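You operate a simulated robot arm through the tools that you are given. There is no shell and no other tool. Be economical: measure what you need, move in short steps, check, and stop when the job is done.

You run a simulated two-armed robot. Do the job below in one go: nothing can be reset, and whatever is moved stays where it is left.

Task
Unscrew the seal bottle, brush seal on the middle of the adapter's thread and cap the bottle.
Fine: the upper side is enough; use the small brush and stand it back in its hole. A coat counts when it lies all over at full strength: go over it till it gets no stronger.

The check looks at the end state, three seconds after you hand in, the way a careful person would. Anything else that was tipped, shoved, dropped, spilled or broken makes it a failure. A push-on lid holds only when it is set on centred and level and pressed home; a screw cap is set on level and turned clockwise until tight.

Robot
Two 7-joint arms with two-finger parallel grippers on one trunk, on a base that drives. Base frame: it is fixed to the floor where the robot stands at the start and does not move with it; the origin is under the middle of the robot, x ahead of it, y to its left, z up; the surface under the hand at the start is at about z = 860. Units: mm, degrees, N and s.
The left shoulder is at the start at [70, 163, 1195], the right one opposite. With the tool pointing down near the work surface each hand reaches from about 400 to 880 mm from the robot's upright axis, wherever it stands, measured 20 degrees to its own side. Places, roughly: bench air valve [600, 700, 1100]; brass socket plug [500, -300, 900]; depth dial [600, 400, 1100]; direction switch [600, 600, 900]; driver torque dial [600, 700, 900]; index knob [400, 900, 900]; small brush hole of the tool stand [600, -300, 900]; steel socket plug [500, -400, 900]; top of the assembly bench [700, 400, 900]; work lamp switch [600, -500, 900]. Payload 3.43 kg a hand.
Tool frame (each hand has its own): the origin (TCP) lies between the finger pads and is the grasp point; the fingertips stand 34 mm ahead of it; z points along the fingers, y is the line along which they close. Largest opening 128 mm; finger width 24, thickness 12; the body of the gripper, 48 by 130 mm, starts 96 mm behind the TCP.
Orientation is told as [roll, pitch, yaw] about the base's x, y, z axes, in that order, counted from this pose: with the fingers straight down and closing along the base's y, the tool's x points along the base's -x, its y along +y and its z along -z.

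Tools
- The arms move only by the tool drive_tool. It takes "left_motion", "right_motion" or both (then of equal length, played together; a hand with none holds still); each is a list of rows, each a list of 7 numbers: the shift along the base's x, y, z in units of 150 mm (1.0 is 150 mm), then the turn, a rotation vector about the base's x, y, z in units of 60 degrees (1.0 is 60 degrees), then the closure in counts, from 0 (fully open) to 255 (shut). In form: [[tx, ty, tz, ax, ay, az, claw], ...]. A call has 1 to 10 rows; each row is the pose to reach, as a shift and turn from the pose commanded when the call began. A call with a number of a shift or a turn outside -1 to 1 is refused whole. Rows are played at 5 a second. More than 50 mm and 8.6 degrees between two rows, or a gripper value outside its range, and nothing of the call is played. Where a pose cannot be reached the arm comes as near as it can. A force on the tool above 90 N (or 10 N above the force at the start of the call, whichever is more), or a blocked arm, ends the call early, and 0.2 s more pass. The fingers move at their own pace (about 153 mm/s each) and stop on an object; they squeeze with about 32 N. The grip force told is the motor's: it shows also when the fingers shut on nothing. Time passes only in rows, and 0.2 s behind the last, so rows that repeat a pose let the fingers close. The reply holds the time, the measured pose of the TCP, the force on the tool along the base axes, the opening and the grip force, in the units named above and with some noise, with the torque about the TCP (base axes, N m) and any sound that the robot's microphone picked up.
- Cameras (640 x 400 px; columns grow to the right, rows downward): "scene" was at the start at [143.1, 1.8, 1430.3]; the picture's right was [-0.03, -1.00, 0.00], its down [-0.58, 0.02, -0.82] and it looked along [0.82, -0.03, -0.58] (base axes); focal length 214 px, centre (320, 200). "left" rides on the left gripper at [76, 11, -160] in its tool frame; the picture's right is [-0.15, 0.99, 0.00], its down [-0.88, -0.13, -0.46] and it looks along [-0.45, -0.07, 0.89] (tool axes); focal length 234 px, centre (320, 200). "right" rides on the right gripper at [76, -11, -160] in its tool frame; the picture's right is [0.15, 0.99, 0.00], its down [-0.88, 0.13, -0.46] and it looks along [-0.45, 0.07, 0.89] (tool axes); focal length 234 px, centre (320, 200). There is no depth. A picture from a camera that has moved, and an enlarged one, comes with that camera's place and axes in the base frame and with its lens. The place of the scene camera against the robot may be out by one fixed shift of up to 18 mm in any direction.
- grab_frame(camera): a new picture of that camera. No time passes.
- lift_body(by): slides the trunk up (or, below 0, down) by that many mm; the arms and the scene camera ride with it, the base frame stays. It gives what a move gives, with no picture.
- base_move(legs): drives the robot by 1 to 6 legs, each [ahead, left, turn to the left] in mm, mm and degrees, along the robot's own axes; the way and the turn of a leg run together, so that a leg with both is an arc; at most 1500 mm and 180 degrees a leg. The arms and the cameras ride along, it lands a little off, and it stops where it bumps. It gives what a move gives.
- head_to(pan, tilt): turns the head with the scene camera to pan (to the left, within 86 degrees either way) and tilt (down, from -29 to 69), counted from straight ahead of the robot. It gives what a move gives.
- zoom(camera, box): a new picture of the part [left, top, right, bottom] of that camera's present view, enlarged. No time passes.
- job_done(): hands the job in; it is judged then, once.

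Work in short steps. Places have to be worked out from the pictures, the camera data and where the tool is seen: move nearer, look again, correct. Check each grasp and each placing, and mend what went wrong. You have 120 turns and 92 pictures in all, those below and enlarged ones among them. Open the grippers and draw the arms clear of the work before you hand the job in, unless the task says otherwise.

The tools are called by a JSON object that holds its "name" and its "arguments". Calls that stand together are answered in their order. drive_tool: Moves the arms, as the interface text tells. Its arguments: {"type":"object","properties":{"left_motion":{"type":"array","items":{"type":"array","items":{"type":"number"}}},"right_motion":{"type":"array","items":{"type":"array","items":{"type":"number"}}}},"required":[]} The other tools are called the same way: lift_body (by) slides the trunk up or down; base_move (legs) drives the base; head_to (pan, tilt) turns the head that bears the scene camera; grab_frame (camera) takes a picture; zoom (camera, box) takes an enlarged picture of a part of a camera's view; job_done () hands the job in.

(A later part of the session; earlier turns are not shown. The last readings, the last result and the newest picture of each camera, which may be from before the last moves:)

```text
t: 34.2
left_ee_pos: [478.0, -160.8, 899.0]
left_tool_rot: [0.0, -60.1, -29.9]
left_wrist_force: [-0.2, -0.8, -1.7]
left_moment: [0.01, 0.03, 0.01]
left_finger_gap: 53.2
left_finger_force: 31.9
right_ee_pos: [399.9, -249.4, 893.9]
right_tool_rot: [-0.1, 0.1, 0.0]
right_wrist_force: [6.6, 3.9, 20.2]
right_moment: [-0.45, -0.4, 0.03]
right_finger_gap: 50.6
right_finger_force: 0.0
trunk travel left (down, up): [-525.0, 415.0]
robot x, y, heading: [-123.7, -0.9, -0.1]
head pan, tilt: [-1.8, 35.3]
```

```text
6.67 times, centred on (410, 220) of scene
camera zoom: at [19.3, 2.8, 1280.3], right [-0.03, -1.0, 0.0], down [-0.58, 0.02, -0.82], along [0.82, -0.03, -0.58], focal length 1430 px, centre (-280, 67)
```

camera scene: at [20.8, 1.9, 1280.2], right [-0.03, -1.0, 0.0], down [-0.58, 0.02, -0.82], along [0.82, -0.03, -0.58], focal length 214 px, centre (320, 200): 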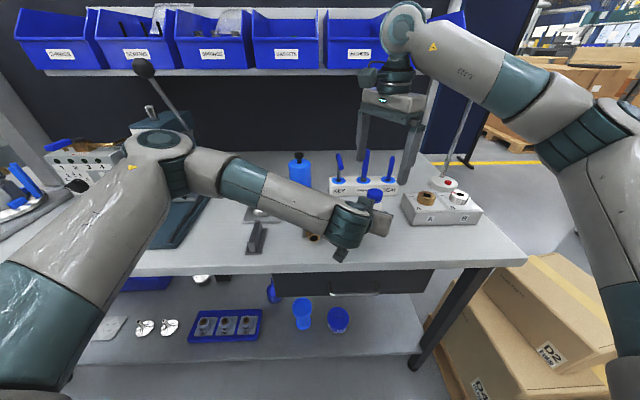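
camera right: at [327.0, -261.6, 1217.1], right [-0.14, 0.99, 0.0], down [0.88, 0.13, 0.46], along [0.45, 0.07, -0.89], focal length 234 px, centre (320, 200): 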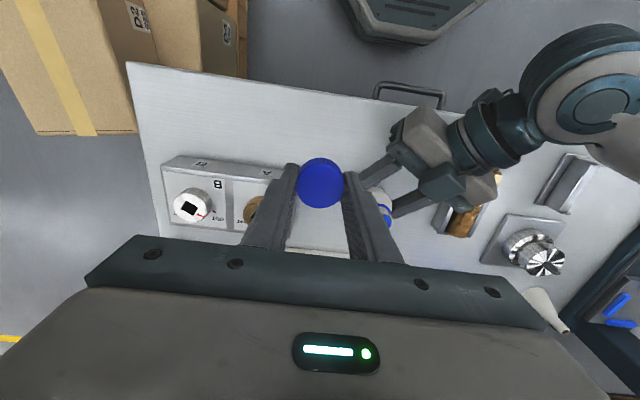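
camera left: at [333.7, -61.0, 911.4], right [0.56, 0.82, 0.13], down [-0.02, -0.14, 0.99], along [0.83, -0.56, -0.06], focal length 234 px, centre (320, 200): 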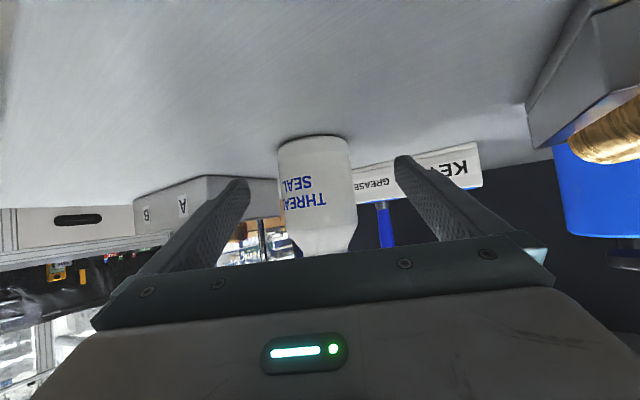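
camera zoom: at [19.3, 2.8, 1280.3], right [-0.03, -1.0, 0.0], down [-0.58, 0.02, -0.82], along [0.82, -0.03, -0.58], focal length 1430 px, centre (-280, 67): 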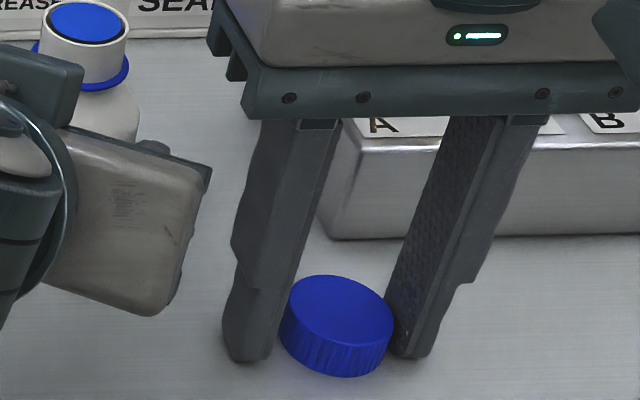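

The tips still rest on the table and the cap is released. I raise the hand clear slowly and look.

{"name": "drive_tool", "arguments": {"right_motion": [[0, 0, 0.01, 0, 0, 0, 140], [0, 0, 0.03, 0, 0, 0, 110], [0, 0, 0.1, 0, 0, 0, 100], [0, 0, 0.3, 0, 0, 0, 100], [0, 0, 0.6, 0, 0, 0, 100], [0, 0, 0.85, 0, 0, 0, 100]]}}

{"name": "zoom", "arguments": {"camera": "scene", "box": [340, 160, 460, 250]}}

{"name": "grab_frame", "arguments": {"camera": "right"}}

```text
t: 35.6
left_ee_pos: [477.8, -161.0, 898.5]
left_tool_rot: [-0.1, -59.9, -30.0]
left_wrist_force: [-0.3, 1.3, 1.9]
left_moment: [0.06, 0.1, 0.0]
left_finger_gap: 52.8
left_finger_force: 31.9
right_ee_pos: [402.7, -250.8, 1021.9]
right_tool_rot: [0.0, 0.1, -0.1]
right_wrist_force: [-0.3, 1.0, -0.6]
right_moment: [-0.03, 0.01, 0.02]
right_finger_gap: 77.5
right_finger_force: 0.1
trunk travel left (down, up): [-525.0, 415.0]
robot x, y, heading: [-123.0, -0.4, 0.1]
head pan, tilt: [-1.8, 35.3]
```

```text
4.44 times, centred on (400, 205) of scene
camera zoom: at [19.7, 2.3, 1280.2], right [-0.03, -1.0, 0.0], down [-0.58, 0.02, -0.82], along [0.82, -0.03, -0.58], focal length 953 px, centre (-36, 178)
```

zoom: 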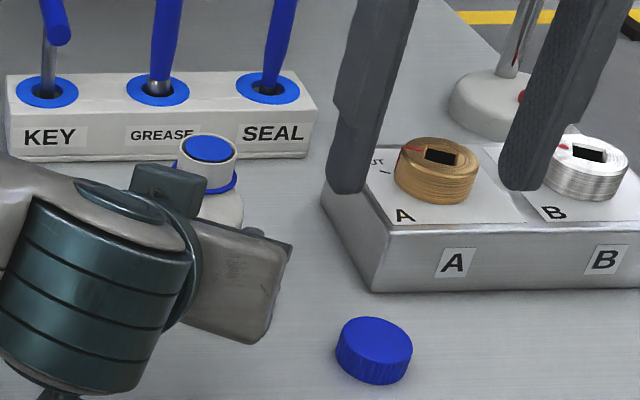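

```text
61 pictures are left
camera right: at [327.5, -262.5, 1180.7], right [-0.15, 0.99, 0.0], down [0.88, 0.13, 0.45], along [0.45, 0.07, -0.89], focal length 234 px, centre (320, 200)
```

right: 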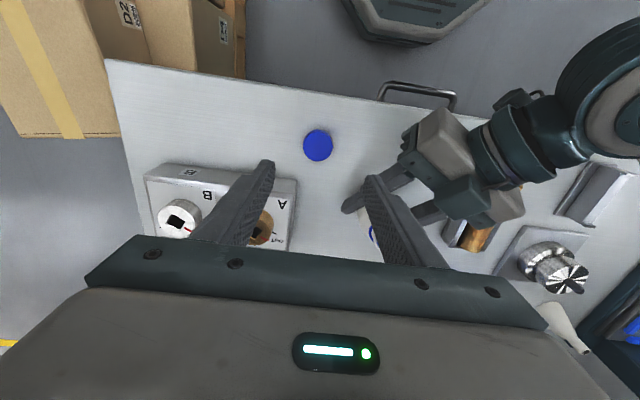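

The cap stands free on the table. I move the right hand over to the tool stand for a close look at the SEAL brush.

{"name": "drive_tool", "arguments": {"right_motion": [[0.1, 0, 0.2, 0, 0, 0, 100], [0.3, 0, 0.4, 0, 0, 0, 100], [0.55, -0.01, 0.5, 0, 0, 0, 60], [0.78, -0.01, 0.6, 0, 0, 0, 0], [1.0, -0.02, 0.6, 0, 0, 0, 0]]}}

{"name": "grab_frame", "arguments": {"camera": "right"}}

{"name": "zoom", "arguments": {"camera": "scene", "box": [320, 120, 440, 210]}}

```text
t: 36.6
left_ee_pos: [477.2, -156.7, 898.6]
left_tool_rot: [-0.3, -60.0, -29.6]
left_wrist_force: [0.7, -0.7, -2.2]
left_moment: [0.0, -0.02, 0.07]
left_finger_gap: 52.8
left_finger_force: 31.9
right_ee_pos: [513.4, -232.3, 1102.2]
right_tool_rot: [0.0, 0.9, 1.5]
right_wrist_force: [-21.6, 26.3, -2.7]
right_moment: [-2.67, -2.2, -0.67]
right_finger_gap: 128.0
right_finger_force: 0.1
trunk travel left (down, up): [-525.0, 415.0]
robot x, y, heading: [-122.2, -0.5, 0.2]
head pan, tilt: [-1.8, 35.3]
stopped in row 5 (right hand): the force on the tool passed its limit at 109 N (the readings are from after the stop); the commanded pose is now the measured one
```

```text
60 pictures are left
camera right: at [441.5, -246.3, 1263.6], right [-0.17, 0.99, 0.0], down [0.88, 0.15, 0.44], along [0.43, 0.08, -0.9], focal length 234 px, centre (320, 200)
```

right: 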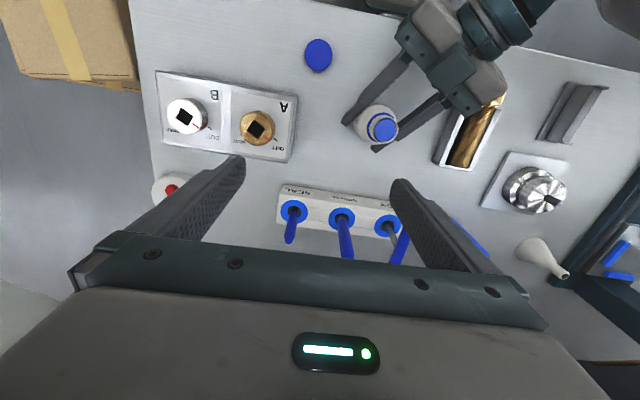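

```text
4.44 times, centred on (380, 165) of scene
camera zoom: at [19.2, 5.6, 1280.6], right [-0.03, -1.0, 0.0], down [-0.58, 0.01, -0.82], along [0.82, -0.02, -0.58], focal length 953 px, centre (53, 356)
```

zoom: 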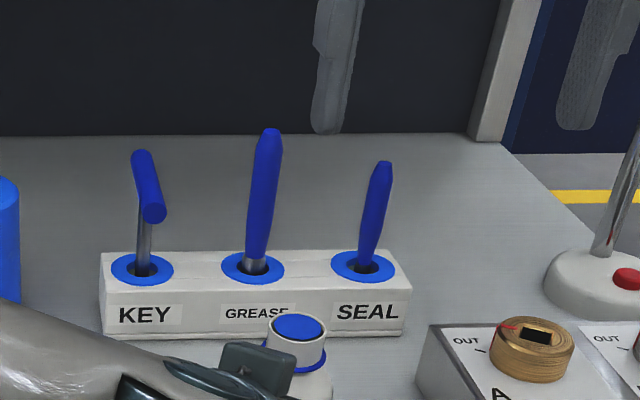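

The right hand bumped something, pushed back in -x and +y, which is likely the lamp head. I look at the whole scene before doing anything else.

{"name": "grab_frame", "arguments": {"camera": "scene"}}

```text
58 pictures are left
camera scene: at [19.2, 5.6, 1280.6], right [-0.03, -1.0, 0.0], down [-0.58, 0.01, -0.82], along [0.82, -0.02, -0.58], focal length 214 px, centre (320, 200)
```

scene: 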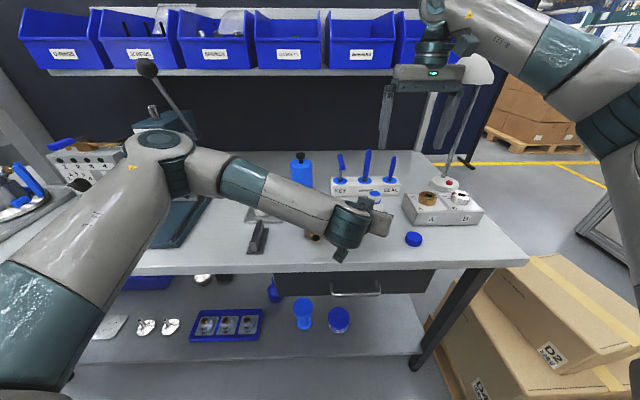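

Triangulating the lamp head from two scene views puts it at about [515, -325, 1254], so the right gripper body touched it. The lamp looks unmoved. I back the right hand off in +y and -x the way it came.

{"name": "drive_tool", "arguments": {"right_motion": [[-0.05, 0.1, 0, 0, 0, 0, 0], [-0.15, 0.2, 0, 0, 0, 0, 0], [-0.4, 0.2, 0, 0, 0, 0, 0], [-0.65, 0.1, 0, 0, 0, 0, 0], [-0.9, 0.0, 0.0, 0, 0, 0, 0], [-1.0, -0.1, 0.1, 0, 0, 0, 0]]}}

{"name": "grab_frame", "arguments": {"camera": "scene"}}

```text
t: 38.0
left_ee_pos: [476.0, -160.9, 898.1]
left_tool_rot: [0.0, -59.9, -30.0]
left_wrist_force: [-2.2, 1.5, 4.7]
left_moment: [0.16, 0.17, 0.0]
left_finger_gap: 52.9
left_finger_force: 31.8
right_ee_pos: [361.9, -256.0, 1117.5]
right_tool_rot: [0.0, 0.9, 0.8]
right_wrist_force: [-0.5, 0.6, 0.4]
right_moment: [-0.02, 0.0, 0.02]
right_finger_gap: 128.1
right_finger_force: 0.1
trunk travel left (down, up): [-525.0, 415.0]
robot x, y, heading: [-126.6, 0.7, -0.1]
head pan, tilt: [-1.8, 35.3]
```

```text
57 pictures are left
camera scene: at [18.6, 2.4, 1280.3], right [-0.03, -1.0, 0.0], down [-0.58, 0.02, -0.82], along [0.82, -0.02, -0.58], focal length 214 px, centre (320, 200)
```

scene: 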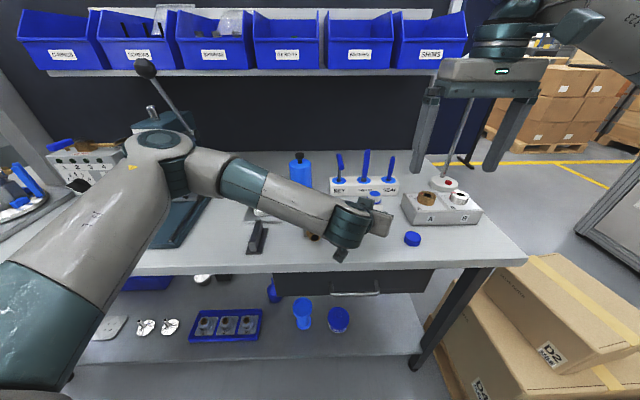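

The lamp and cap look undisturbed. The left arm's elbow lies away from the lamp, so I will do the brush work with the left hand: I open it partway, draw it back along its axis and pull the right hand further back.

{"name": "drive_tool", "arguments": {"left_motion": [[0, 0, 0, 0, 0, 0, 180], [0, 0, 0, 0, 0, 0, 120], [0, 0, 0, 0, 0, 0, 80], [-0.13, 0.075, 0.087, 0, 0, 0, 80], [-0.26, 0.15, 0.173, 0, 0, 0, 80], [-0.39, 0.225, 0.26, 0, 0, 0, 80], [-0.52, 0.3, 0.35, 0, 0, 0, 80], [-0.65, 0.375, 0.5, 0, 0, 0, 80], [-0.7, 0.4, 0.75, 0, 0, 0, 80], [-0.7, 0.4, 1.0, 0, 0, 0, 80]], "right_motion": [[0, 0, 0, 0, 0, 0, 0], [-0.1, 0, 0, 0, 0, 0, 0], [-0.2, 0, 0, 0, 0, 0, 0], [-0.3, 0, 0, 0, 0, 0, 0], [-0.4, 0, 0, 0, 0, 0, 0], [-0.5, 0, 0, 0, 0, 0, 0], [-0.6, -0.05, 0, 0, 0, 0, 0], [-0.7, -0.1, 0, 0, 0, 0, 0], [-0.75, -0.15, 0, 0, 0, 0, 0], [-0.8, -0.2, 0, 0, 0, 0, 0]]}}

{"name": "grab_frame", "arguments": {"camera": "scene"}}

```text
t: 40.2
left_ee_pos: [372.5, -97.6, 1047.6]
left_tool_rot: [0.0, -60.1, -30.0]
left_wrist_force: [0.2, 0.2, -0.1]
left_moment: [0.02, -0.03, -0.01]
left_finger_gap: 87.8
left_finger_force: 0.0
right_ee_pos: [244.5, -285.9, 1118.4]
right_tool_rot: [0.2, 0.8, 0.8]
right_wrist_force: [0.1, -0.3, -0.2]
right_moment: [0.0, -0.01, 0.0]
right_finger_gap: 127.8
right_finger_force: 0.1
trunk travel left (down, up): [-525.0, 415.0]
robot x, y, heading: [-123.0, 0.3, 0.1]
head pan, tilt: [-1.8, 35.3]
```

```text
56 pictures are left
camera scene: at [18.4, 2.3, 1280.3], right [-0.03, -1.0, 0.0], down [-0.58, 0.02, -0.82], along [0.82, -0.02, -0.58], focal length 214 px, centre (320, 200)
```

scene: 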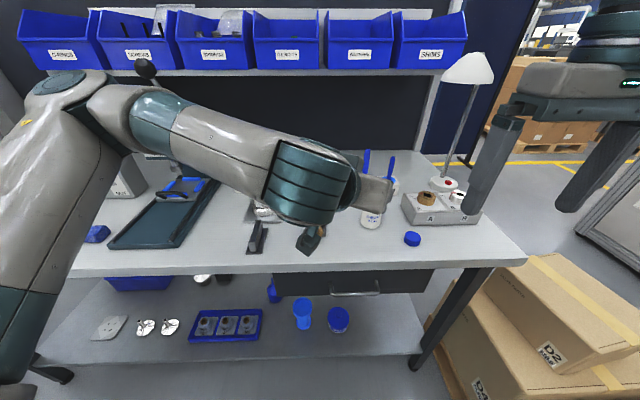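

Now I rotate the left hand to point straight down, raise the trunk back to its start height, and drive forward and right so the left hand can reach the brush.

{"name": "drive_tool", "arguments": {"left_motion": [[0, 0, 0.05, 0.0625, 0.108, 0, 80], [0, 0, 0.1, 0.125, 0.2165, 0, 80], [0, 0.02, 0.15, 0.1875, 0.325, 0, 80], [0, 0.04, 0.2, 0.25, 0.433, 0, 80], [0, 0.06, 0.25, 0.3125, 0.541, 0, 80], [0, 0.08, 0.3, 0.375, 0.65, 0, 80], [0, 0.1, 0.35, 0.4375, 0.758, 0, 80], [0, 0.12, 0.4, 0.5, 0.866, 0, 80]]}}

{"name": "lift_body", "arguments": {"by": 150}}

{"name": "base_move", "arguments": {"legs": [[40, -150, 0]]}}

{"name": "grab_frame", "arguments": {"camera": "scene"}}

```text
t: 42.0
left_ee_pos: [373.1, -82.2, 1107.5]
left_tool_rot: [0.2, 0.3, -30.0]
left_wrist_force: [0.6, -0.3, 0.0]
left_moment: [0.05, 0.01, -0.01]
left_finger_gap: 88.0
left_finger_force: 0.1
right_ee_pos: [245.1, -285.1, 1117.1]
right_tool_rot: [0.1, 1.1, 0.9]
right_wrist_force: [-0.8, 0.2, 0.5]
right_moment: [0.0, -0.02, -0.03]
right_finger_gap: 128.1
right_finger_force: 0.0
trunk travel left (down, up): [-525.0, 415.0]
robot x, y, heading: [-123.4, 1.1, 0.1]
head pan, tilt: [-1.8, 35.3]
```

```text
t: 43.8
left_ee_pos: [373.3, -81.3, 1257.6]
left_tool_rot: [0.1, 0.1, -29.9]
left_wrist_force: [-0.4, 0.5, -0.1]
left_moment: [0.02, 0.01, -0.01]
left_finger_gap: 87.9
left_finger_force: 0.1
right_ee_pos: [245.5, -285.2, 1267.4]
right_tool_rot: [0.2, 0.9, 0.9]
right_wrist_force: [-0.1, 0.1, 0.4]
right_moment: [0.02, 0.04, 0.02]
right_finger_gap: 128.1
right_finger_force: 0.0
trunk travel left (down, up): [-675.0, 265.0]
robot x, y, heading: [-124.7, -0.4, 0.2]
head pan, tilt: [-1.8, 35.3]
```

```text
t: 45.2
left_ee_pos: [413.4, -230.9, 1257.0]
left_tool_rot: [0.1, 0.0, -30.0]
left_wrist_force: [-0.2, 0.2, -0.6]
left_moment: [-0.01, -0.01, 0.0]
left_finger_gap: 87.7
left_finger_force: 0.0
right_ee_pos: [286.4, -434.3, 1268.3]
right_tool_rot: [0.0, 0.9, 0.8]
right_wrist_force: [0.3, 0.1, -0.4]
right_moment: [-0.05, -0.03, 0.03]
right_finger_gap: 128.1
right_finger_force: 0.1
trunk travel left (down, up): [-675.0, 265.0]
robot x, y, heading: [-82.9, -148.5, -0.0]
head pan, tilt: [-1.8, 35.3]
```

```text
55 pictures are left
camera scene: at [59.8, -146.2, 1430.4], right [-0.03, -1.0, 0.0], down [-0.58, 0.02, -0.82], along [0.82, -0.03, -0.58], focal length 214 px, centre (320, 200)
```

scene: 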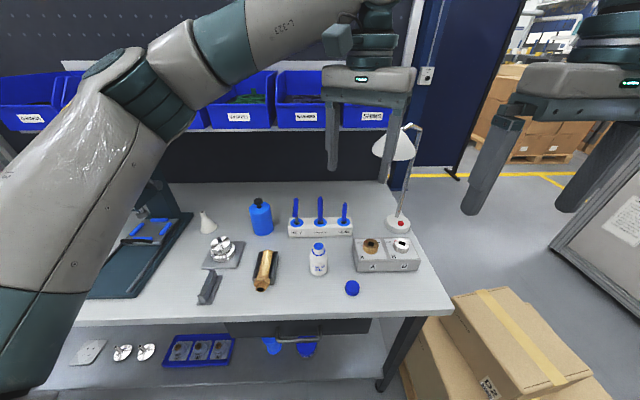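

The lamp head sits around x 440–555, y -275 to -375, near the left gripper. I first move left away from it, then go forward to the stand from the +y side.

{"name": "drive_tool", "arguments": {"left_motion": [[0, 0.2, 0, 0, 0, 0.1, 80], [0, 0.45, -0.05, 0, 0, 0.2, 80], [0, 0.7, -0.15, 0, 0, 0.3, 80], [0.15, 0.8, -0.35, 0, 0, 0.4, 80], [0.4, 0.8, -0.5, 0, 0, 0.5, 80], [0.65, 0.8, -0.65, 0, 0, 0.5, 80], [0.85, 0.75, -0.75, 0, 0, 0.5, 80], [1.0, 0.65, -0.85, 0, 0, 0.5, 80]]}}

{"name": "grab_frame", "arguments": {"camera": "left"}}

```text
t: 47.0
left_ee_pos: [564.8, -136.3, 1128.5]
left_tool_rot: [0.1, 0.0, 0.0]
left_wrist_force: [0.1, -0.2, -0.5]
left_moment: [0.04, 0.02, 0.0]
left_finger_gap: 87.6
left_finger_force: 0.0
right_ee_pos: [285.5, -437.2, 1266.6]
right_tool_rot: [0.0, 1.0, 0.7]
right_wrist_force: [0.6, 0.1, -0.5]
right_moment: [0.06, 0.03, -0.01]
right_finger_gap: 128.0
right_finger_force: 0.0
trunk travel left (down, up): [-675.0, 265.0]
robot x, y, heading: [-81.5, -148.9, 0.1]
head pan, tilt: [-1.8, 35.3]
```

```text
54 pictures are left
camera left: at [488.7, -124.1, 1287.6], right [0.15, 0.99, 0.0], down [0.88, -0.13, 0.45], along [0.45, -0.06, -0.89], focal length 234 px, centre (320, 200)
```

left: 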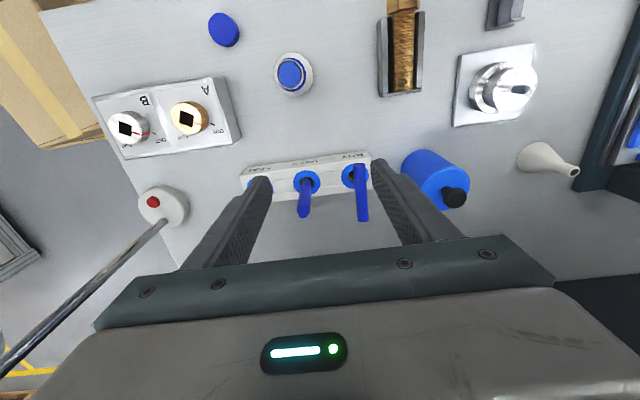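

The brushes stand nearly upright: SEAL comes out near [650, -254] with its tip at about z 985, and GREASE near y -170. I go forward first, then across above the handles, opening the fingers to about 60 mm.

{"name": "drive_tool", "arguments": {"left_motion": [[0.18, -0.07, -0.12, 0, 0, 0, 130], [0.36, -0.14, -0.24, 0, 0, 0, 130], [0.535, -0.22, -0.3, 0, 0, 0, 130], [0.535, -0.4, -0.34, 0, 0, 0, 130], [0.535, -0.6, -0.36, 0, 0, 0, 130], [0.535, -0.785, -0.36, 0, 0, 0, 130]]}}

{"name": "grab_frame", "arguments": {"camera": "left"}}

{"name": "zoom", "arguments": {"camera": "scene", "box": [280, 80, 440, 240]}}

```text
t: 48.4
left_ee_pos: [643.0, -253.9, 1076.0]
left_tool_rot: [0.0, 0.0, 0.2]
left_wrist_force: [-0.2, -0.5, -0.3]
left_moment: [0.04, 0.0, 0.02]
left_finger_gap: 62.8
left_finger_force: 0.0
right_ee_pos: [286.2, -437.8, 1265.4]
right_tool_rot: [0.2, 0.9, 0.9]
right_wrist_force: [0.6, -0.8, 0.1]
right_moment: [-0.02, -0.01, 0.03]
right_finger_gap: 127.6
right_finger_force: 0.0
trunk travel left (down, up): [-675.0, 265.0]
robot x, y, heading: [-85.8, -148.6, 0.2]
head pan, tilt: [-1.8, 35.3]
```

```text
53 pictures are left
camera left: at [568.2, -243.0, 1235.0], right [0.14, 0.99, 0.0], down [0.88, -0.13, 0.45], along [0.45, -0.06, -0.89], focal length 234 px, centre (320, 200)
```

left: 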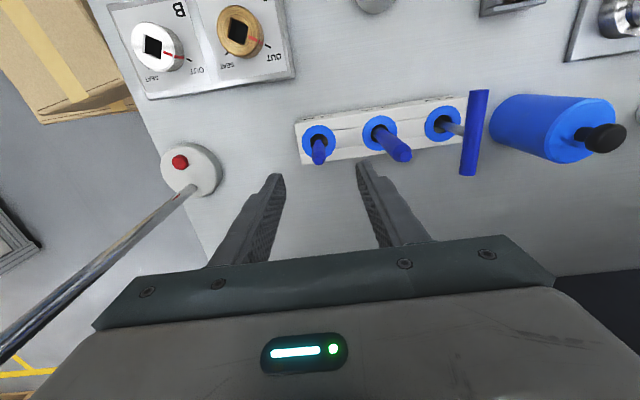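

```text
2.50 times, centred on (360, 160) of scene
camera zoom: at [59.9, -150.0, 1430.3], right [-0.03, -1.0, 0.0], down [-0.58, 0.02, -0.82], along [0.82, -0.02, -0.58], focal length 536 px, centre (220, 300)
```

zoom: 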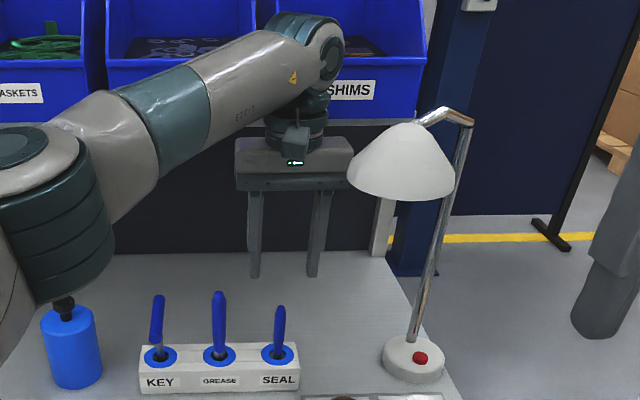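

The SEAL brush lies at [644.5, -254.5], right below the hand. I descend to TCP z 960, fingers either side of the handle.

{"name": "drive_tool", "arguments": {"left_motion": [[0.01, -0.003, -0.25, 0, 0, 0, 150], [0.01, -0.003, -0.45, 0, 0, 0, 150], [0.01, -0.003, -0.62, 0, 0, 0, 150], [0.01, -0.003, -0.773, 0, 0, 0, 150]]}}

{"name": "grab_frame", "arguments": {"camera": "left"}}

{"name": "zoom", "arguments": {"camera": "scene", "box": [280, 130, 400, 230]}}

```text
t: 49.4
left_ee_pos: [646.8, -254.3, 959.5]
left_tool_rot: [0.0, 0.0, 0.0]
left_wrist_force: [0.0, -0.6, 0.6]
left_moment: [0.03, -0.02, 0.0]
left_finger_gap: 52.6
left_finger_force: 0.0
right_ee_pos: [284.7, -435.7, 1267.8]
right_tool_rot: [0.2, 1.0, 0.8]
right_wrist_force: [0.0, -0.2, 0.5]
right_moment: [0.02, 0.02, 0.0]
right_finger_gap: 128.1
right_finger_force: 0.2
trunk travel left (down, up): [-675.0, 265.0]
robot x, y, heading: [-84.9, -146.3, 0.0]
head pan, tilt: [-1.8, 35.3]
```

```text
51 pictures are left
camera left: at [571.2, -242.1, 1117.5], right [0.15, 0.99, 0.0], down [0.88, -0.13, 0.45], along [0.45, -0.07, -0.89], focal length 234 px, centre (320, 200)
```

left: 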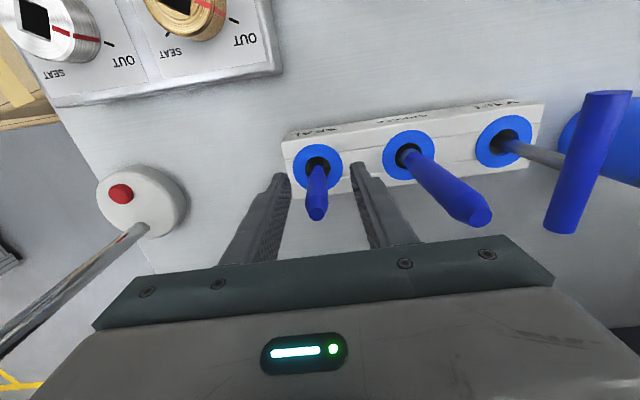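

```text
4.00 times, centred on (340, 180) of scene
camera zoom: at [61.1, -148.2, 1430.2], right [-0.03, -1.0, 0.0], down [-0.58, 0.02, -0.82], along [0.82, -0.02, -0.58], focal length 858 px, centre (240, 280)
```

zoom: 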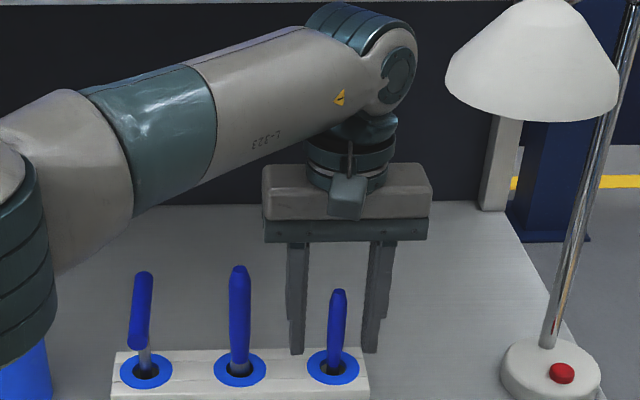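

The brush axis triangulates to x≈643, y≈-255 with its tip at z 996, between the fingers. I trim x by -1.5 mm and close.

{"name": "drive_tool", "arguments": {"left_motion": [[-0.01, -0.003, 0, 0, 0, 0, 190], [-0.01, -0.003, 0, 0, 0, 0, 225], [-0.01, -0.003, 0, 0, 0, 0, 255], [-0.01, -0.003, 0, 0, 0, 0, 255]]}}

{"name": "grab_frame", "arguments": {"camera": "left"}}

```text
t: 50.4
left_ee_pos: [644.2, -252.5, 960.2]
left_tool_rot: [0.2, 0.1, 0.1]
left_wrist_force: [-0.7, 0.5, 0.1]
left_moment: [-0.01, 0.02, 0.0]
left_finger_gap: 14.2
left_finger_force: 32.6
right_ee_pos: [284.4, -436.4, 1267.4]
right_tool_rot: [0.1, 0.8, 0.6]
right_wrist_force: [-0.3, -0.2, -0.3]
right_moment: [0.01, 0.01, 0.0]
right_finger_gap: 127.8
right_finger_force: 0.0
trunk travel left (down, up): [-675.0, 265.0]
robot x, y, heading: [-82.2, -148.2, 0.1]
head pan, tilt: [-1.8, 35.3]
```

```text
49 pictures are left
camera left: at [569.0, -242.2, 1118.8], right [0.15, 0.99, 0.0], down [0.88, -0.13, 0.45], along [0.45, -0.07, -0.89], focal length 234 px, centre (320, 200)
```

left: 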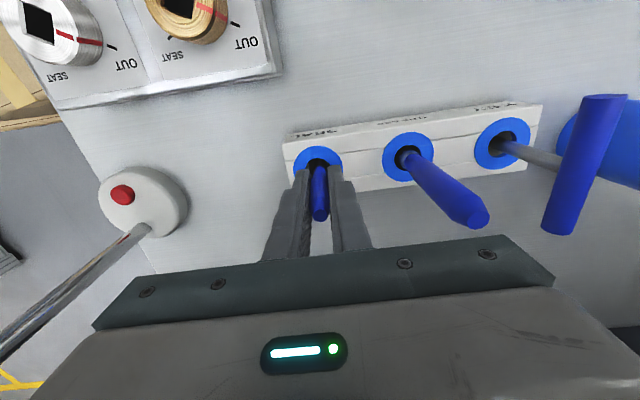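

Gripped at 14.2 mm. I lift straight up 112 mm and look at the brush; all following shifts are tracked from this pick pose for the return.

{"name": "drive_tool", "arguments": {"left_motion": [[0, 0, 0.1, 0, 0, 0, 255], [0, 0, 0.25, 0, 0, 0, 255], [0, 0, 0.4, 0, 0, 0, 255], [0, 0, 0.6, 0, 0, 0, 255], [0, 0, 0.75, 0, 0, 0, 255]]}}

{"name": "zoom", "arguments": {"camera": "scene", "box": [260, 110, 420, 270]}}

```text
t: 51.6
left_ee_pos: [642.3, -252.6, 1071.1]
left_tool_rot: [0.1, 0.1, 0.1]
left_wrist_force: [0.2, 0.0, -0.1]
left_moment: [-0.01, 0.01, 0.06]
left_finger_gap: 14.0
left_finger_force: 31.7
right_ee_pos: [284.9, -434.9, 1268.5]
right_tool_rot: [0.1, 0.9, 0.8]
right_wrist_force: [-0.6, -0.5, -0.5]
right_moment: [0.01, -0.04, 0.02]
right_finger_gap: 128.2
right_finger_force: 0.1
trunk travel left (down, up): [-675.0, 265.0]
robot x, y, heading: [-84.5, -145.6, 0.0]
head pan, tilt: [-1.8, 35.3]
```

```text
2.50 times, centred on (340, 190) of scene
camera zoom: at [59.9, -148.1, 1430.3], right [-0.03, -1.0, 0.0], down [-0.58, 0.02, -0.82], along [0.82, -0.02, -0.58], focal length 536 px, centre (270, 225)
```

zoom: 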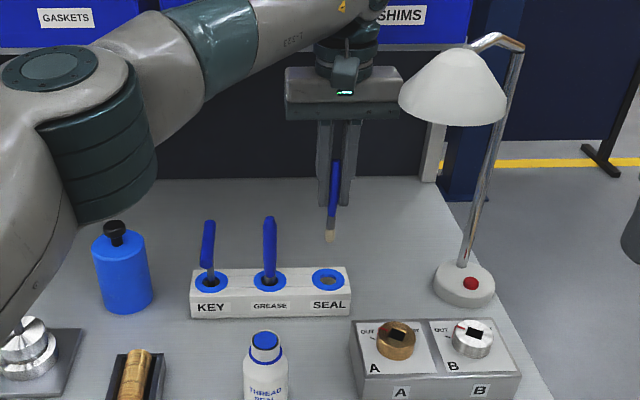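

The small brush hangs straight, its bristle end about 99 mm below the TCP, with pale dry bristles. I carry it past the other handles towards the bottle, stopping short above it to look.

{"name": "drive_tool", "arguments": {"left_motion": [[-0.12, 0.15, 0.1, 0, 0, 0, 255], [-0.28, 0.36, 0.15, 0, 0, 0, 255], [-0.5, 0.5, 0.15, 0, 0, 0, 255], [-0.75, 0.58, 0.15, 0, 0, 0, 255], [-1.0, 0.62, 0.15, 0, 0, 0, 255]]}}

{"name": "grab_frame", "arguments": {"camera": "left"}}

{"name": "zoom", "arguments": {"camera": "scene", "box": [270, 180, 370, 280]}}

```text
t: 52.8
left_ee_pos: [491.3, -160.7, 1092.6]
left_tool_rot: [-0.1, 0.1, 0.1]
left_wrist_force: [0.0, -0.3, -0.4]
left_moment: [-0.04, -0.01, -0.02]
left_finger_gap: 14.3
left_finger_force: 31.9
right_ee_pos: [283.8, -435.1, 1268.3]
right_tool_rot: [0.0, 0.8, 0.9]
right_wrist_force: [-0.1, 0.4, 0.0]
right_moment: [-0.01, -0.01, 0.02]
right_finger_gap: 127.8
right_finger_force: 0.1
trunk travel left (down, up): [-675.0, 265.0]
robot x, y, heading: [-81.9, -150.6, 0.2]
head pan, tilt: [-1.8, 35.3]
```

```text
47 pictures are left
camera left: at [416.0, -148.6, 1251.6], right [0.15, 0.99, 0.0], down [0.88, -0.13, 0.46], along [0.45, -0.07, -0.89], focal length 234 px, centre (320, 200)
```

left: 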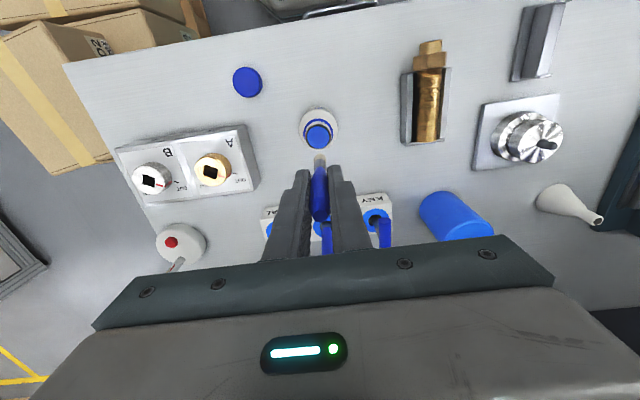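

```text
4.00 times, centred on (320, 230) of scene
camera zoom: at [59.6, -147.5, 1430.4], right [-0.03, -1.0, 0.0], down [-0.58, 0.02, -0.82], along [0.82, -0.03, -0.58], focal length 858 px, centre (320, 80)
```

zoom: 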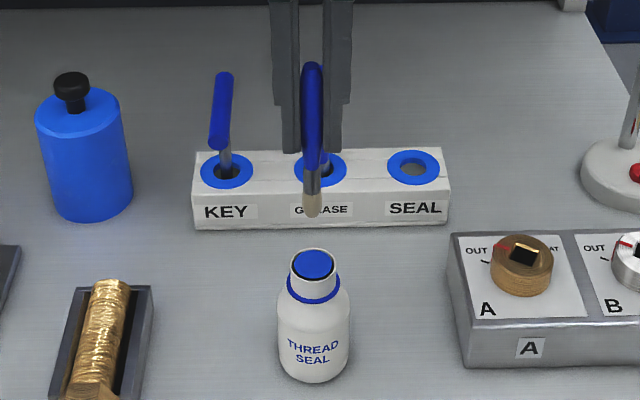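

The bristle end and bottle mouth are both in view. I zoom the left camera to measure the mouth precisely.

{"name": "zoom", "arguments": {"camera": "left", "box": [280, 95, 360, 175]}}

```text
5.00 times, centred on (320, 135) of left
camera zoom: at [416.0, -148.6, 1251.6], right [0.15, 0.99, 0.0], down [0.88, -0.13, 0.46], along [0.45, -0.07, -0.89], focal length 1171 px, centre (320, 525)
```

zoom: 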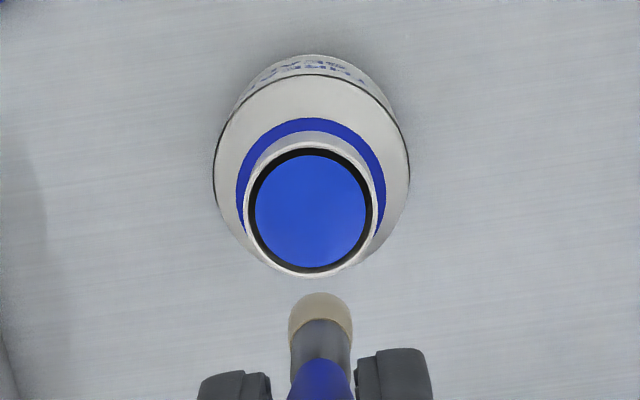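

The mouth centre is at [478.4, -161.3], wide enough (~30 mm) for the brush. I centre over it, dip the bristles about 25 mm below the rim, and hold.

{"name": "drive_tool", "arguments": {"left_motion": [[-0.1, 0, 0, 0, 0, 0, 255], [-0.1, 0, 0, 0, 0, 0, 255], [-0.1, 0, -0.2, 0, 0, 0, 255], [-0.1, 0, -0.33, 0, 0, 0, 255], [-0.1, 0, -0.43, 0, 0, 0, 255], [-0.1, 0, -0.43, 0, 0, 0, 255]]}}

{"name": "zoom", "arguments": {"camera": "scene", "box": [270, 180, 370, 280]}}

```text
t: 54.2
left_ee_pos: [477.2, -159.1, 1028.5]
left_tool_rot: [0.1, 0.0, 0.1]
left_wrist_force: [-2.4, 0.0, 14.1]
left_moment: [0.02, 0.06, 0.03]
left_finger_gap: 14.3
left_finger_force: 32.0
right_ee_pos: [284.4, -437.0, 1267.2]
right_tool_rot: [0.2, 0.9, 0.7]
right_wrist_force: [-0.3, 0.2, 0.3]
right_moment: [-0.01, -0.02, 0.01]
right_finger_gap: 127.9
right_finger_force: 0.0
trunk travel left (down, up): [-675.0, 265.0]
robot x, y, heading: [-81.9, -148.3, 0.2]
head pan, tilt: [-1.8, 35.3]
```

```text
4.00 times, centred on (320, 230) of scene
camera zoom: at [58.7, -148.2, 1430.2], right [-0.03, -1.0, 0.0], down [-0.58, 0.02, -0.82], along [0.82, -0.02, -0.58], focal length 858 px, centre (320, 80)
```

zoom: 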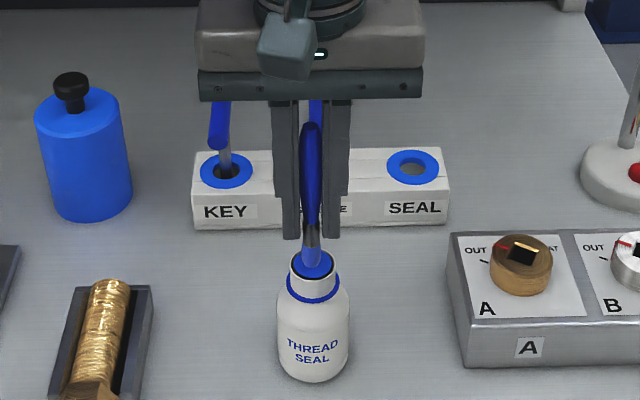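

There is a 14 N upward push, so the bristles are against something in the bottle. I lift out and look at them.

{"name": "drive_tool", "arguments": {"left_motion": [[0, 0, 0.05, 0, 0, 0, 255], [0, 0, 0.15, 0, 0, 0, 255], [0, 0, 0.3, 0, 0, 0, 255], [0, 0, 0.47, 0, 0, 0, 255]]}}

{"name": "zoom", "arguments": {"camera": "scene", "box": [270, 170, 370, 270]}}

{"name": "zoom", "arguments": {"camera": "left", "box": [270, 40, 470, 180]}}

```text
t: 55.2
left_ee_pos: [477.4, -157.9, 1101.1]
left_tool_rot: [0.1, 0.0, 0.0]
left_wrist_force: [0.1, -0.3, -0.4]
left_moment: [0.0, -0.01, 0.01]
left_finger_gap: 14.4
left_finger_force: 31.3
right_ee_pos: [284.1, -437.1, 1267.5]
right_tool_rot: [0.0, 0.9, 0.8]
right_wrist_force: [-0.4, -0.2, 0.5]
right_moment: [-0.03, -0.01, -0.01]
right_finger_gap: 128.1
right_finger_force: 0.1
trunk travel left (down, up): [-675.0, 265.0]
robot x, y, heading: [-81.5, -146.4, -0.1]
head pan, tilt: [-1.8, 35.3]
```

```text
4.00 times, centred on (320, 220) of scene
camera zoom: at [59.9, -148.1, 1430.2], right [-0.03, -1.0, 0.0], down [-0.58, 0.02, -0.82], along [0.82, -0.02, -0.58], focal length 858 px, centre (320, 120)
```

zoom: 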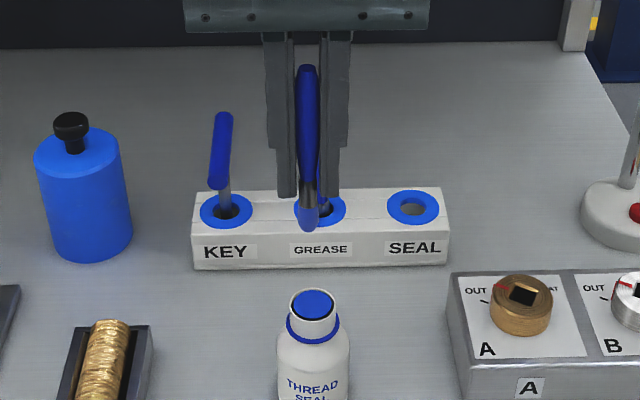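

```text
2.86 times, centred on (370, 110) of left
camera zoom: at [401.8, -146.6, 1260.1], right [0.15, 0.99, 0.0], down [0.88, -0.13, 0.46], along [0.45, -0.07, -0.89], focal length 669 px, centre (177, 457)
```

zoom: 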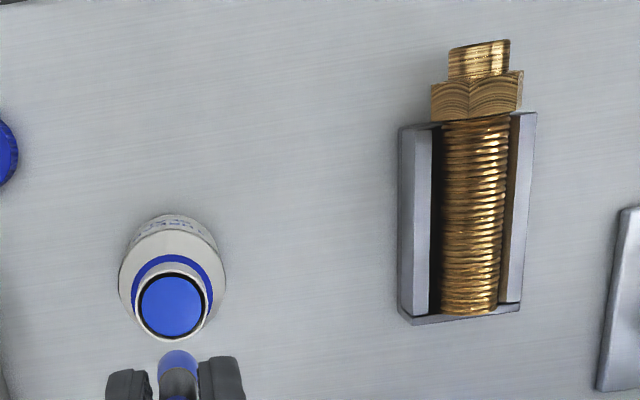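

The bristles are now blue, but the brush slid up about 28 mm in the grip, so the end is now about 70 mm below the TCP. I move over the adapter's thread middle, near [472, -7], staying high, and look.

{"name": "drive_tool", "arguments": {"left_motion": [[0, 0.25, 0, 0, 0, 0, 255], [-0.01, 0.5, 0, 0, 0, 0, 255], [-0.02, 0.75, -0.1, 0, 0, 0, 255], [-0.03, 1.0, -0.25, 0, 0, 0, 255], [-0.03, 1.0, -0.5, 0, 0, 0, 255], [-0.03, 1.0, -0.72, 0, 0, 0, 255]]}}

{"name": "zoom", "arguments": {"camera": "left", "box": [240, 60, 400, 200]}}

{"name": "zoom", "arguments": {"camera": "scene", "box": [220, 200, 320, 300]}}

```text
t: 56.6
left_ee_pos: [473.2, -9.1, 991.9]
left_tool_rot: [0.0, 0.1, 0.0]
left_wrist_force: [0.0, 0.1, 0.3]
left_moment: [-0.03, 0.04, 0.0]
left_finger_gap: 14.4
left_finger_force: 31.6
right_ee_pos: [286.3, -434.6, 1267.3]
right_tool_rot: [0.0, 1.0, 0.8]
right_wrist_force: [-0.4, 0.7, 0.0]
right_moment: [0.01, 0.01, 0.01]
right_finger_gap: 128.4
right_finger_force: 0.1
trunk travel left (down, up): [-675.0, 265.0]
robot x, y, heading: [-80.2, -146.7, 0.0]
head pan, tilt: [-1.8, 35.3]
```

```text
2.86 times, centred on (320, 130) of left
camera zoom: at [397.2, 2.7, 1151.6], right [0.15, 0.99, 0.0], down [0.88, -0.13, 0.45], along [0.45, -0.07, -0.89], focal length 669 px, centre (320, 400)
```

zoom: 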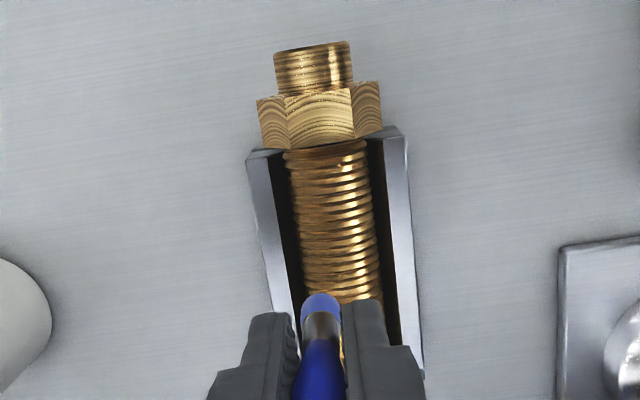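

```text
4.00 times, centred on (270, 250) of scene
camera zoom: at [60.8, -147.1, 1430.3], right [-0.03, -1.0, 0.0], down [-0.58, 0.02, -0.82], along [0.82, -0.03, -0.58], focal length 858 px, centre (520, 0)
```

zoom: 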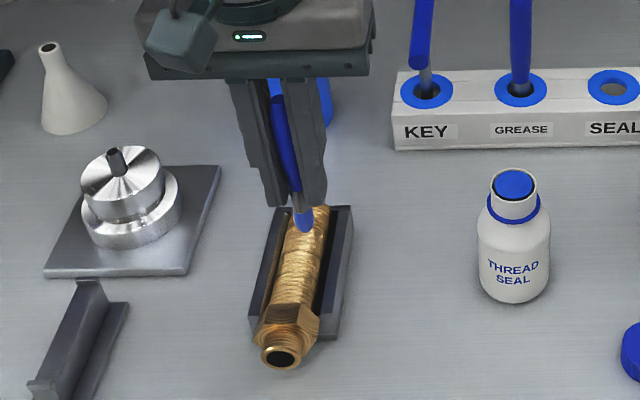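

The adapter lies along x at y ≈ -1, its thread from x 426 to 519, so the middle is x ≈ 472.5. The brush hangs 8 mm off to the side; I shift over and descend gently.

{"name": "drive_tool", "arguments": {"left_motion": [[-0.01, 0.06, 0, 0, 0, 0, 255], [-0.01, 0.06, -0.04, 0, 0, 0, 255], [-0.01, 0.06, -0.08, 0, 0, 0, 255], [-0.01, 0.06, -0.1, 0, 0, 0, 255]]}}

{"name": "zoom", "arguments": {"camera": "scene", "box": [235, 215, 305, 285]}}

```text
t: 57.6
left_ee_pos: [472.3, -0.9, 976.7]
left_tool_rot: [-0.1, 0.2, 0.0]
left_wrist_force: [-1.0, 0.4, 0.1]
left_moment: [0.03, 0.01, 0.0]
left_finger_gap: 14.3
left_finger_force: 31.7
right_ee_pos: [285.1, -435.6, 1267.8]
right_tool_rot: [0.1, 0.8, 0.8]
right_wrist_force: [0.2, -0.3, -0.5]
right_moment: [-0.04, 0.0, 0.01]
right_finger_gap: 127.9
right_finger_force: 0.0
trunk travel left (down, up): [-675.0, 265.0]
robot x, y, heading: [-84.6, -147.5, 0.3]
head pan, tilt: [-1.8, 35.3]
```

```text
5.71 times, centred on (270, 250) of scene
camera zoom: at [60.4, -147.6, 1430.3], right [-0.03, -1.0, 0.0], down [-0.58, 0.02, -0.82], along [0.82, -0.03, -0.58], focal length 1226 px, centre (606, -86)
```

zoom: 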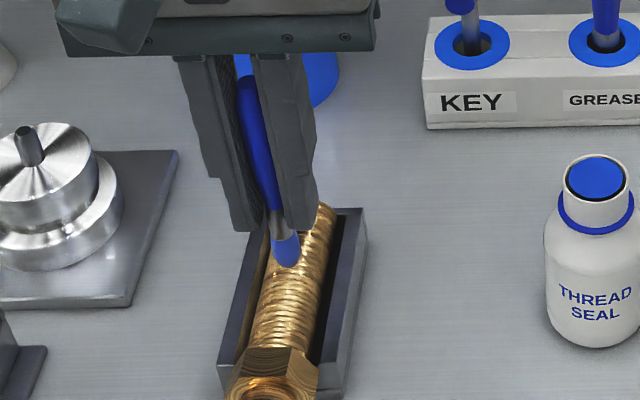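

The bristle end is just above the thread. I descend in 1.5 mm steps.

{"name": "drive_tool", "arguments": {"left_motion": [[0, 0, -0.01, 0, 0, 0, 255], [0, 0, -0.02, 0, 0, 0, 255], [0, 0, -0.03, 0, 0, 0, 255], [0, 0, -0.04, 0, 0, 0, 255], [0, 0, -0.05, 0, 0, 0, 255]]}}

```text
t: 58.8
left_ee_pos: [471.8, -2.0, 971.2]
left_tool_rot: [0.0, 0.0, 0.1]
left_wrist_force: [0.9, 0.2, 3.2]
left_moment: [0.02, -0.07, 0.0]
left_finger_gap: 14.1
left_finger_force: 31.5
right_ee_pos: [284.7, -435.0, 1267.3]
right_tool_rot: [0.0, 0.9, 0.9]
right_wrist_force: [0.0, 0.2, 0.3]
right_moment: [0.0, 0.02, -0.01]
right_finger_gap: 127.7
right_finger_force: 0.1
trunk travel left (down, up): [-675.0, 265.0]
robot x, y, heading: [-81.9, -149.2, 0.3]
head pan, tilt: [-1.8, 35.3]
```

Light contact at 3 N. I stroke back and forth over the middle ±13 mm in three lanes across the top.

{"name": "drive_tool", "arguments": {"left_motion": [[0.087, 0, 0, 0, 0, 0, 255], [0, 0, 0, 0, 0, 0, 255], [-0.087, 0, 0, 0, 0, 0, 255], [-0.087, 0.04, -0.008, 0, 0, 0, 255], [0, 0.04, -0.008, 0, 0, 0, 255], [0.087, 0.04, -0.008, 0, 0, 0, 255], [0.087, -0.04, -0.008, 0, 0, 0, 255], [0, -0.04, -0.008, 0, 0, 0, 255], [-0.087, -0.04, -0.008, 0, 0, 0, 255], [-0.087, 0, 0.0, 0, 0, 0, 255]]}}

{"name": "zoom", "arguments": {"camera": "scene", "box": [235, 215, 305, 285]}}

```text
t: 61.0
left_ee_pos: [457.3, -3.7, 970.6]
left_tool_rot: [0.1, 0.1, 0.0]
left_wrist_force: [-0.9, -5.0, 12.1]
left_moment: [-0.27, 0.03, 0.01]
left_finger_gap: 14.3
left_finger_force: 31.9
right_ee_pos: [283.8, -436.7, 1267.4]
right_tool_rot: [0.1, 1.0, 0.8]
right_wrist_force: [-0.9, 0.2, 0.4]
right_moment: [0.01, -0.02, -0.01]
right_finger_gap: 128.0
right_finger_force: 0.0
trunk travel left (down, up): [-675.0, 265.0]
robot x, y, heading: [-83.4, -151.9, -0.3]
head pan, tilt: [-1.8, 35.3]
```

```text
5.71 times, centred on (270, 250) of scene
camera zoom: at [58.9, -149.1, 1430.3], right [-0.03, -1.0, 0.0], down [-0.58, 0.02, -0.82], along [0.82, -0.02, -0.58], focal length 1226 px, centre (606, -86)
```

zoom: 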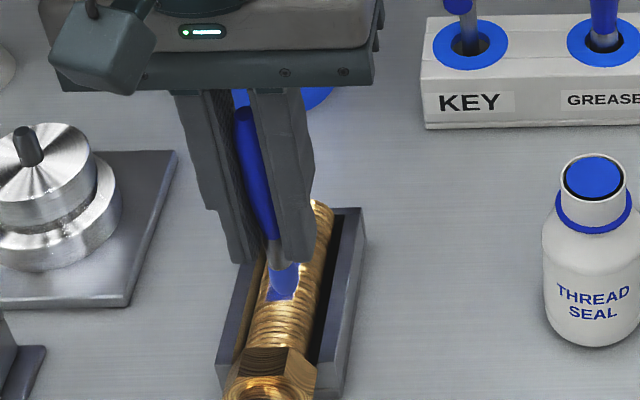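

Blue seal is being laid down. I lift away toward +x to inspect the coat.

{"name": "drive_tool", "arguments": {"left_motion": [[0.02, 0, 0.1, 0, 0, 0, 255], [0.25, 0, 0.3, 0, 0, 0, 255], [0.5, 0, 0.45, 0, 0, 0, 255]]}}

{"name": "zoom", "arguments": {"camera": "left", "box": [270, 30, 370, 130]}}

{"name": "zoom", "arguments": {"camera": "scene", "box": [235, 215, 305, 285]}}

```text
t: 61.8
left_ee_pos: [537.6, -2.1, 1036.5]
left_tool_rot: [0.0, 0.2, 0.0]
left_wrist_force: [0.8, 0.3, 0.2]
left_moment: [0.04, 0.03, 0.06]
left_finger_gap: 14.1
left_finger_force: 32.3
right_ee_pos: [286.6, -435.7, 1266.7]
right_tool_rot: [0.1, 1.1, 0.8]
right_wrist_force: [0.0, 0.0, -0.2]
right_moment: [0.02, 0.0, 0.03]
right_finger_gap: 127.9
right_finger_force: 0.0
trunk travel left (down, up): [-675.0, 265.0]
robot x, y, heading: [-80.1, -147.0, -0.1]
head pan, tilt: [-1.8, 35.3]
```

```text
4.00 times, centred on (320, 80) of left
camera zoom: at [461.8, 9.0, 1196.3], right [0.15, 0.99, 0.0], down [0.88, -0.13, 0.45], along [0.45, -0.07, -0.89], focal length 937 px, centre (320, 680)
```

zoom: 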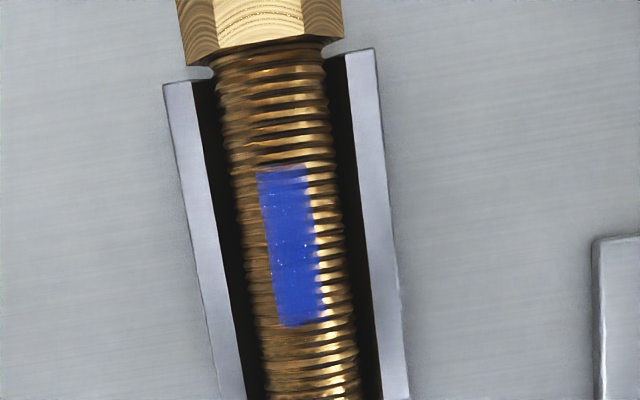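

```text
5.71 times, centred on (270, 250) of scene
camera zoom: at [61.3, -148.3, 1430.1], right [-0.03, -1.0, 0.0], down [-0.58, 0.02, -0.82], along [0.82, -0.02, -0.58], focal length 1226 px, centre (606, -86)
```

zoom: 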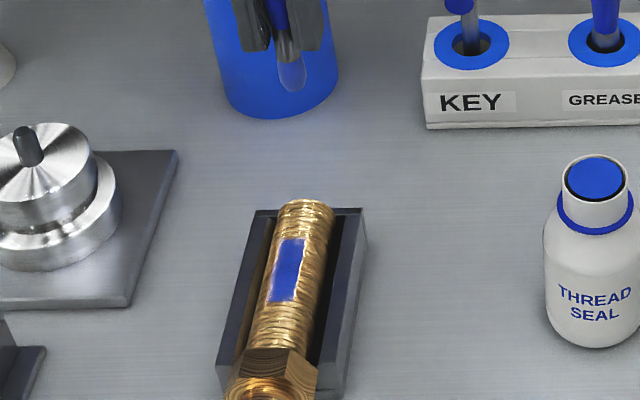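

The patch covers x 455–495 but only the centre ±8 mm across. I go back with lanes farther out to both sides, slightly lower to follow the round, plus centre passes.

{"name": "drive_tool", "arguments": {"left_motion": [[-0.3, 0.03, -0.25, 0, 0, 0, 255], [-0.326, 0.06, -0.43, 0, 0, 0, 255], [-0.326, 0.06, -0.468, 0, 0, 0, 255], [-0.413, 0.06, -0.468, 0, 0, 0, 255], [-0.5, 0.06, -0.468, 0, 0, 0, 255], [-0.5, 0.085, -0.475, 0, 0, 0, 255], [-0.413, 0.085, -0.475, 0, 0, 0, 255], [-0.326, 0.085, -0.475, 0, 0, 0, 255], [-0.326, 0.03, -0.455, 0, 0, 0, 255], [-0.5, 0.03, -0.455, 0, 0, 0, 255]]}}

{"name": "drive_tool", "arguments": {"left_motion": [[0, -0.03, 0.005, 0, 0, 0, 255], [0, -0.09, -0.012, 0, 0, 0, 255], [0.087, -0.09, -0.012, 0, 0, 0, 255], [0.174, -0.09, -0.012, 0, 0, 0, 255], [0.174, -0.115, -0.02, 0, 0, 0, 255], [0.087, -0.115, -0.02, 0, 0, 0, 255], [0, -0.115, -0.02, 0, 0, 0, 255], [0, -0.05, 0.0, 0, 0, 0, 255], [0.174, -0.05, 0.0, 0, 0, 0, 255], [0.35, -0.03, 0.2, 0, 0, 0, 255]]}}

{"name": "drive_tool", "arguments": {"left_motion": [[0.2, 0, 0.2, 0, 0, 0, 255], [0.23, 0, 0.25, 0, 0, 0, 255]]}}

{"name": "zoom", "arguments": {"camera": "left", "box": [270, 30, 370, 130]}}

```text
refused: row 1 steps farther than a row can; nothing moved
```

```text
t: 64.0
left_ee_pos: [585.9, -6.2, 1070.3]
left_tool_rot: [0.1, 0.1, 0.0]
left_wrist_force: [-0.7, -0.4, 0.3]
left_moment: [0.05, -0.01, 0.02]
left_finger_gap: 14.2
left_finger_force: 32.4
right_ee_pos: [284.3, -436.5, 1266.2]
right_tool_rot: [0.1, 1.0, 0.8]
right_wrist_force: [-0.3, -0.2, -0.4]
right_moment: [0.02, 0.0, 0.0]
right_finger_gap: 128.1
right_finger_force: 0.2
trunk travel left (down, up): [-675.0, 265.0]
robot x, y, heading: [-83.8, -152.7, 0.1]
head pan, tilt: [-1.8, 35.3]
```

```text
t: 64.6
left_ee_pos: [620.4, -5.8, 1107.3]
left_tool_rot: [0.1, 0.2, 0.1]
left_wrist_force: [0.3, 1.0, 0.5]
left_moment: [-0.03, 0.0, 0.01]
left_finger_gap: 14.3
left_finger_force: 31.9
right_ee_pos: [284.9, -434.9, 1266.0]
right_tool_rot: [0.0, 0.9, 0.8]
right_wrist_force: [0.6, -0.5, 0.5]
right_moment: [-0.04, 0.01, 0.01]
right_finger_gap: 128.0
right_finger_force: 0.0
trunk travel left (down, up): [-675.0, 265.0]
robot x, y, heading: [-78.5, -151.5, 0.2]
head pan, tilt: [-1.8, 35.3]
```

```text
4.00 times, centred on (320, 80) of left
camera zoom: at [545.2, 6.3, 1266.0], right [0.15, 0.99, 0.0], down [0.88, -0.13, 0.45], along [0.45, -0.07, -0.89], focal length 937 px, centre (320, 680)
```

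zoom: 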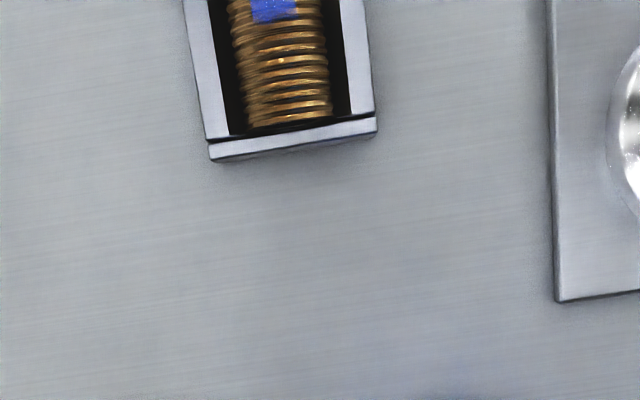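

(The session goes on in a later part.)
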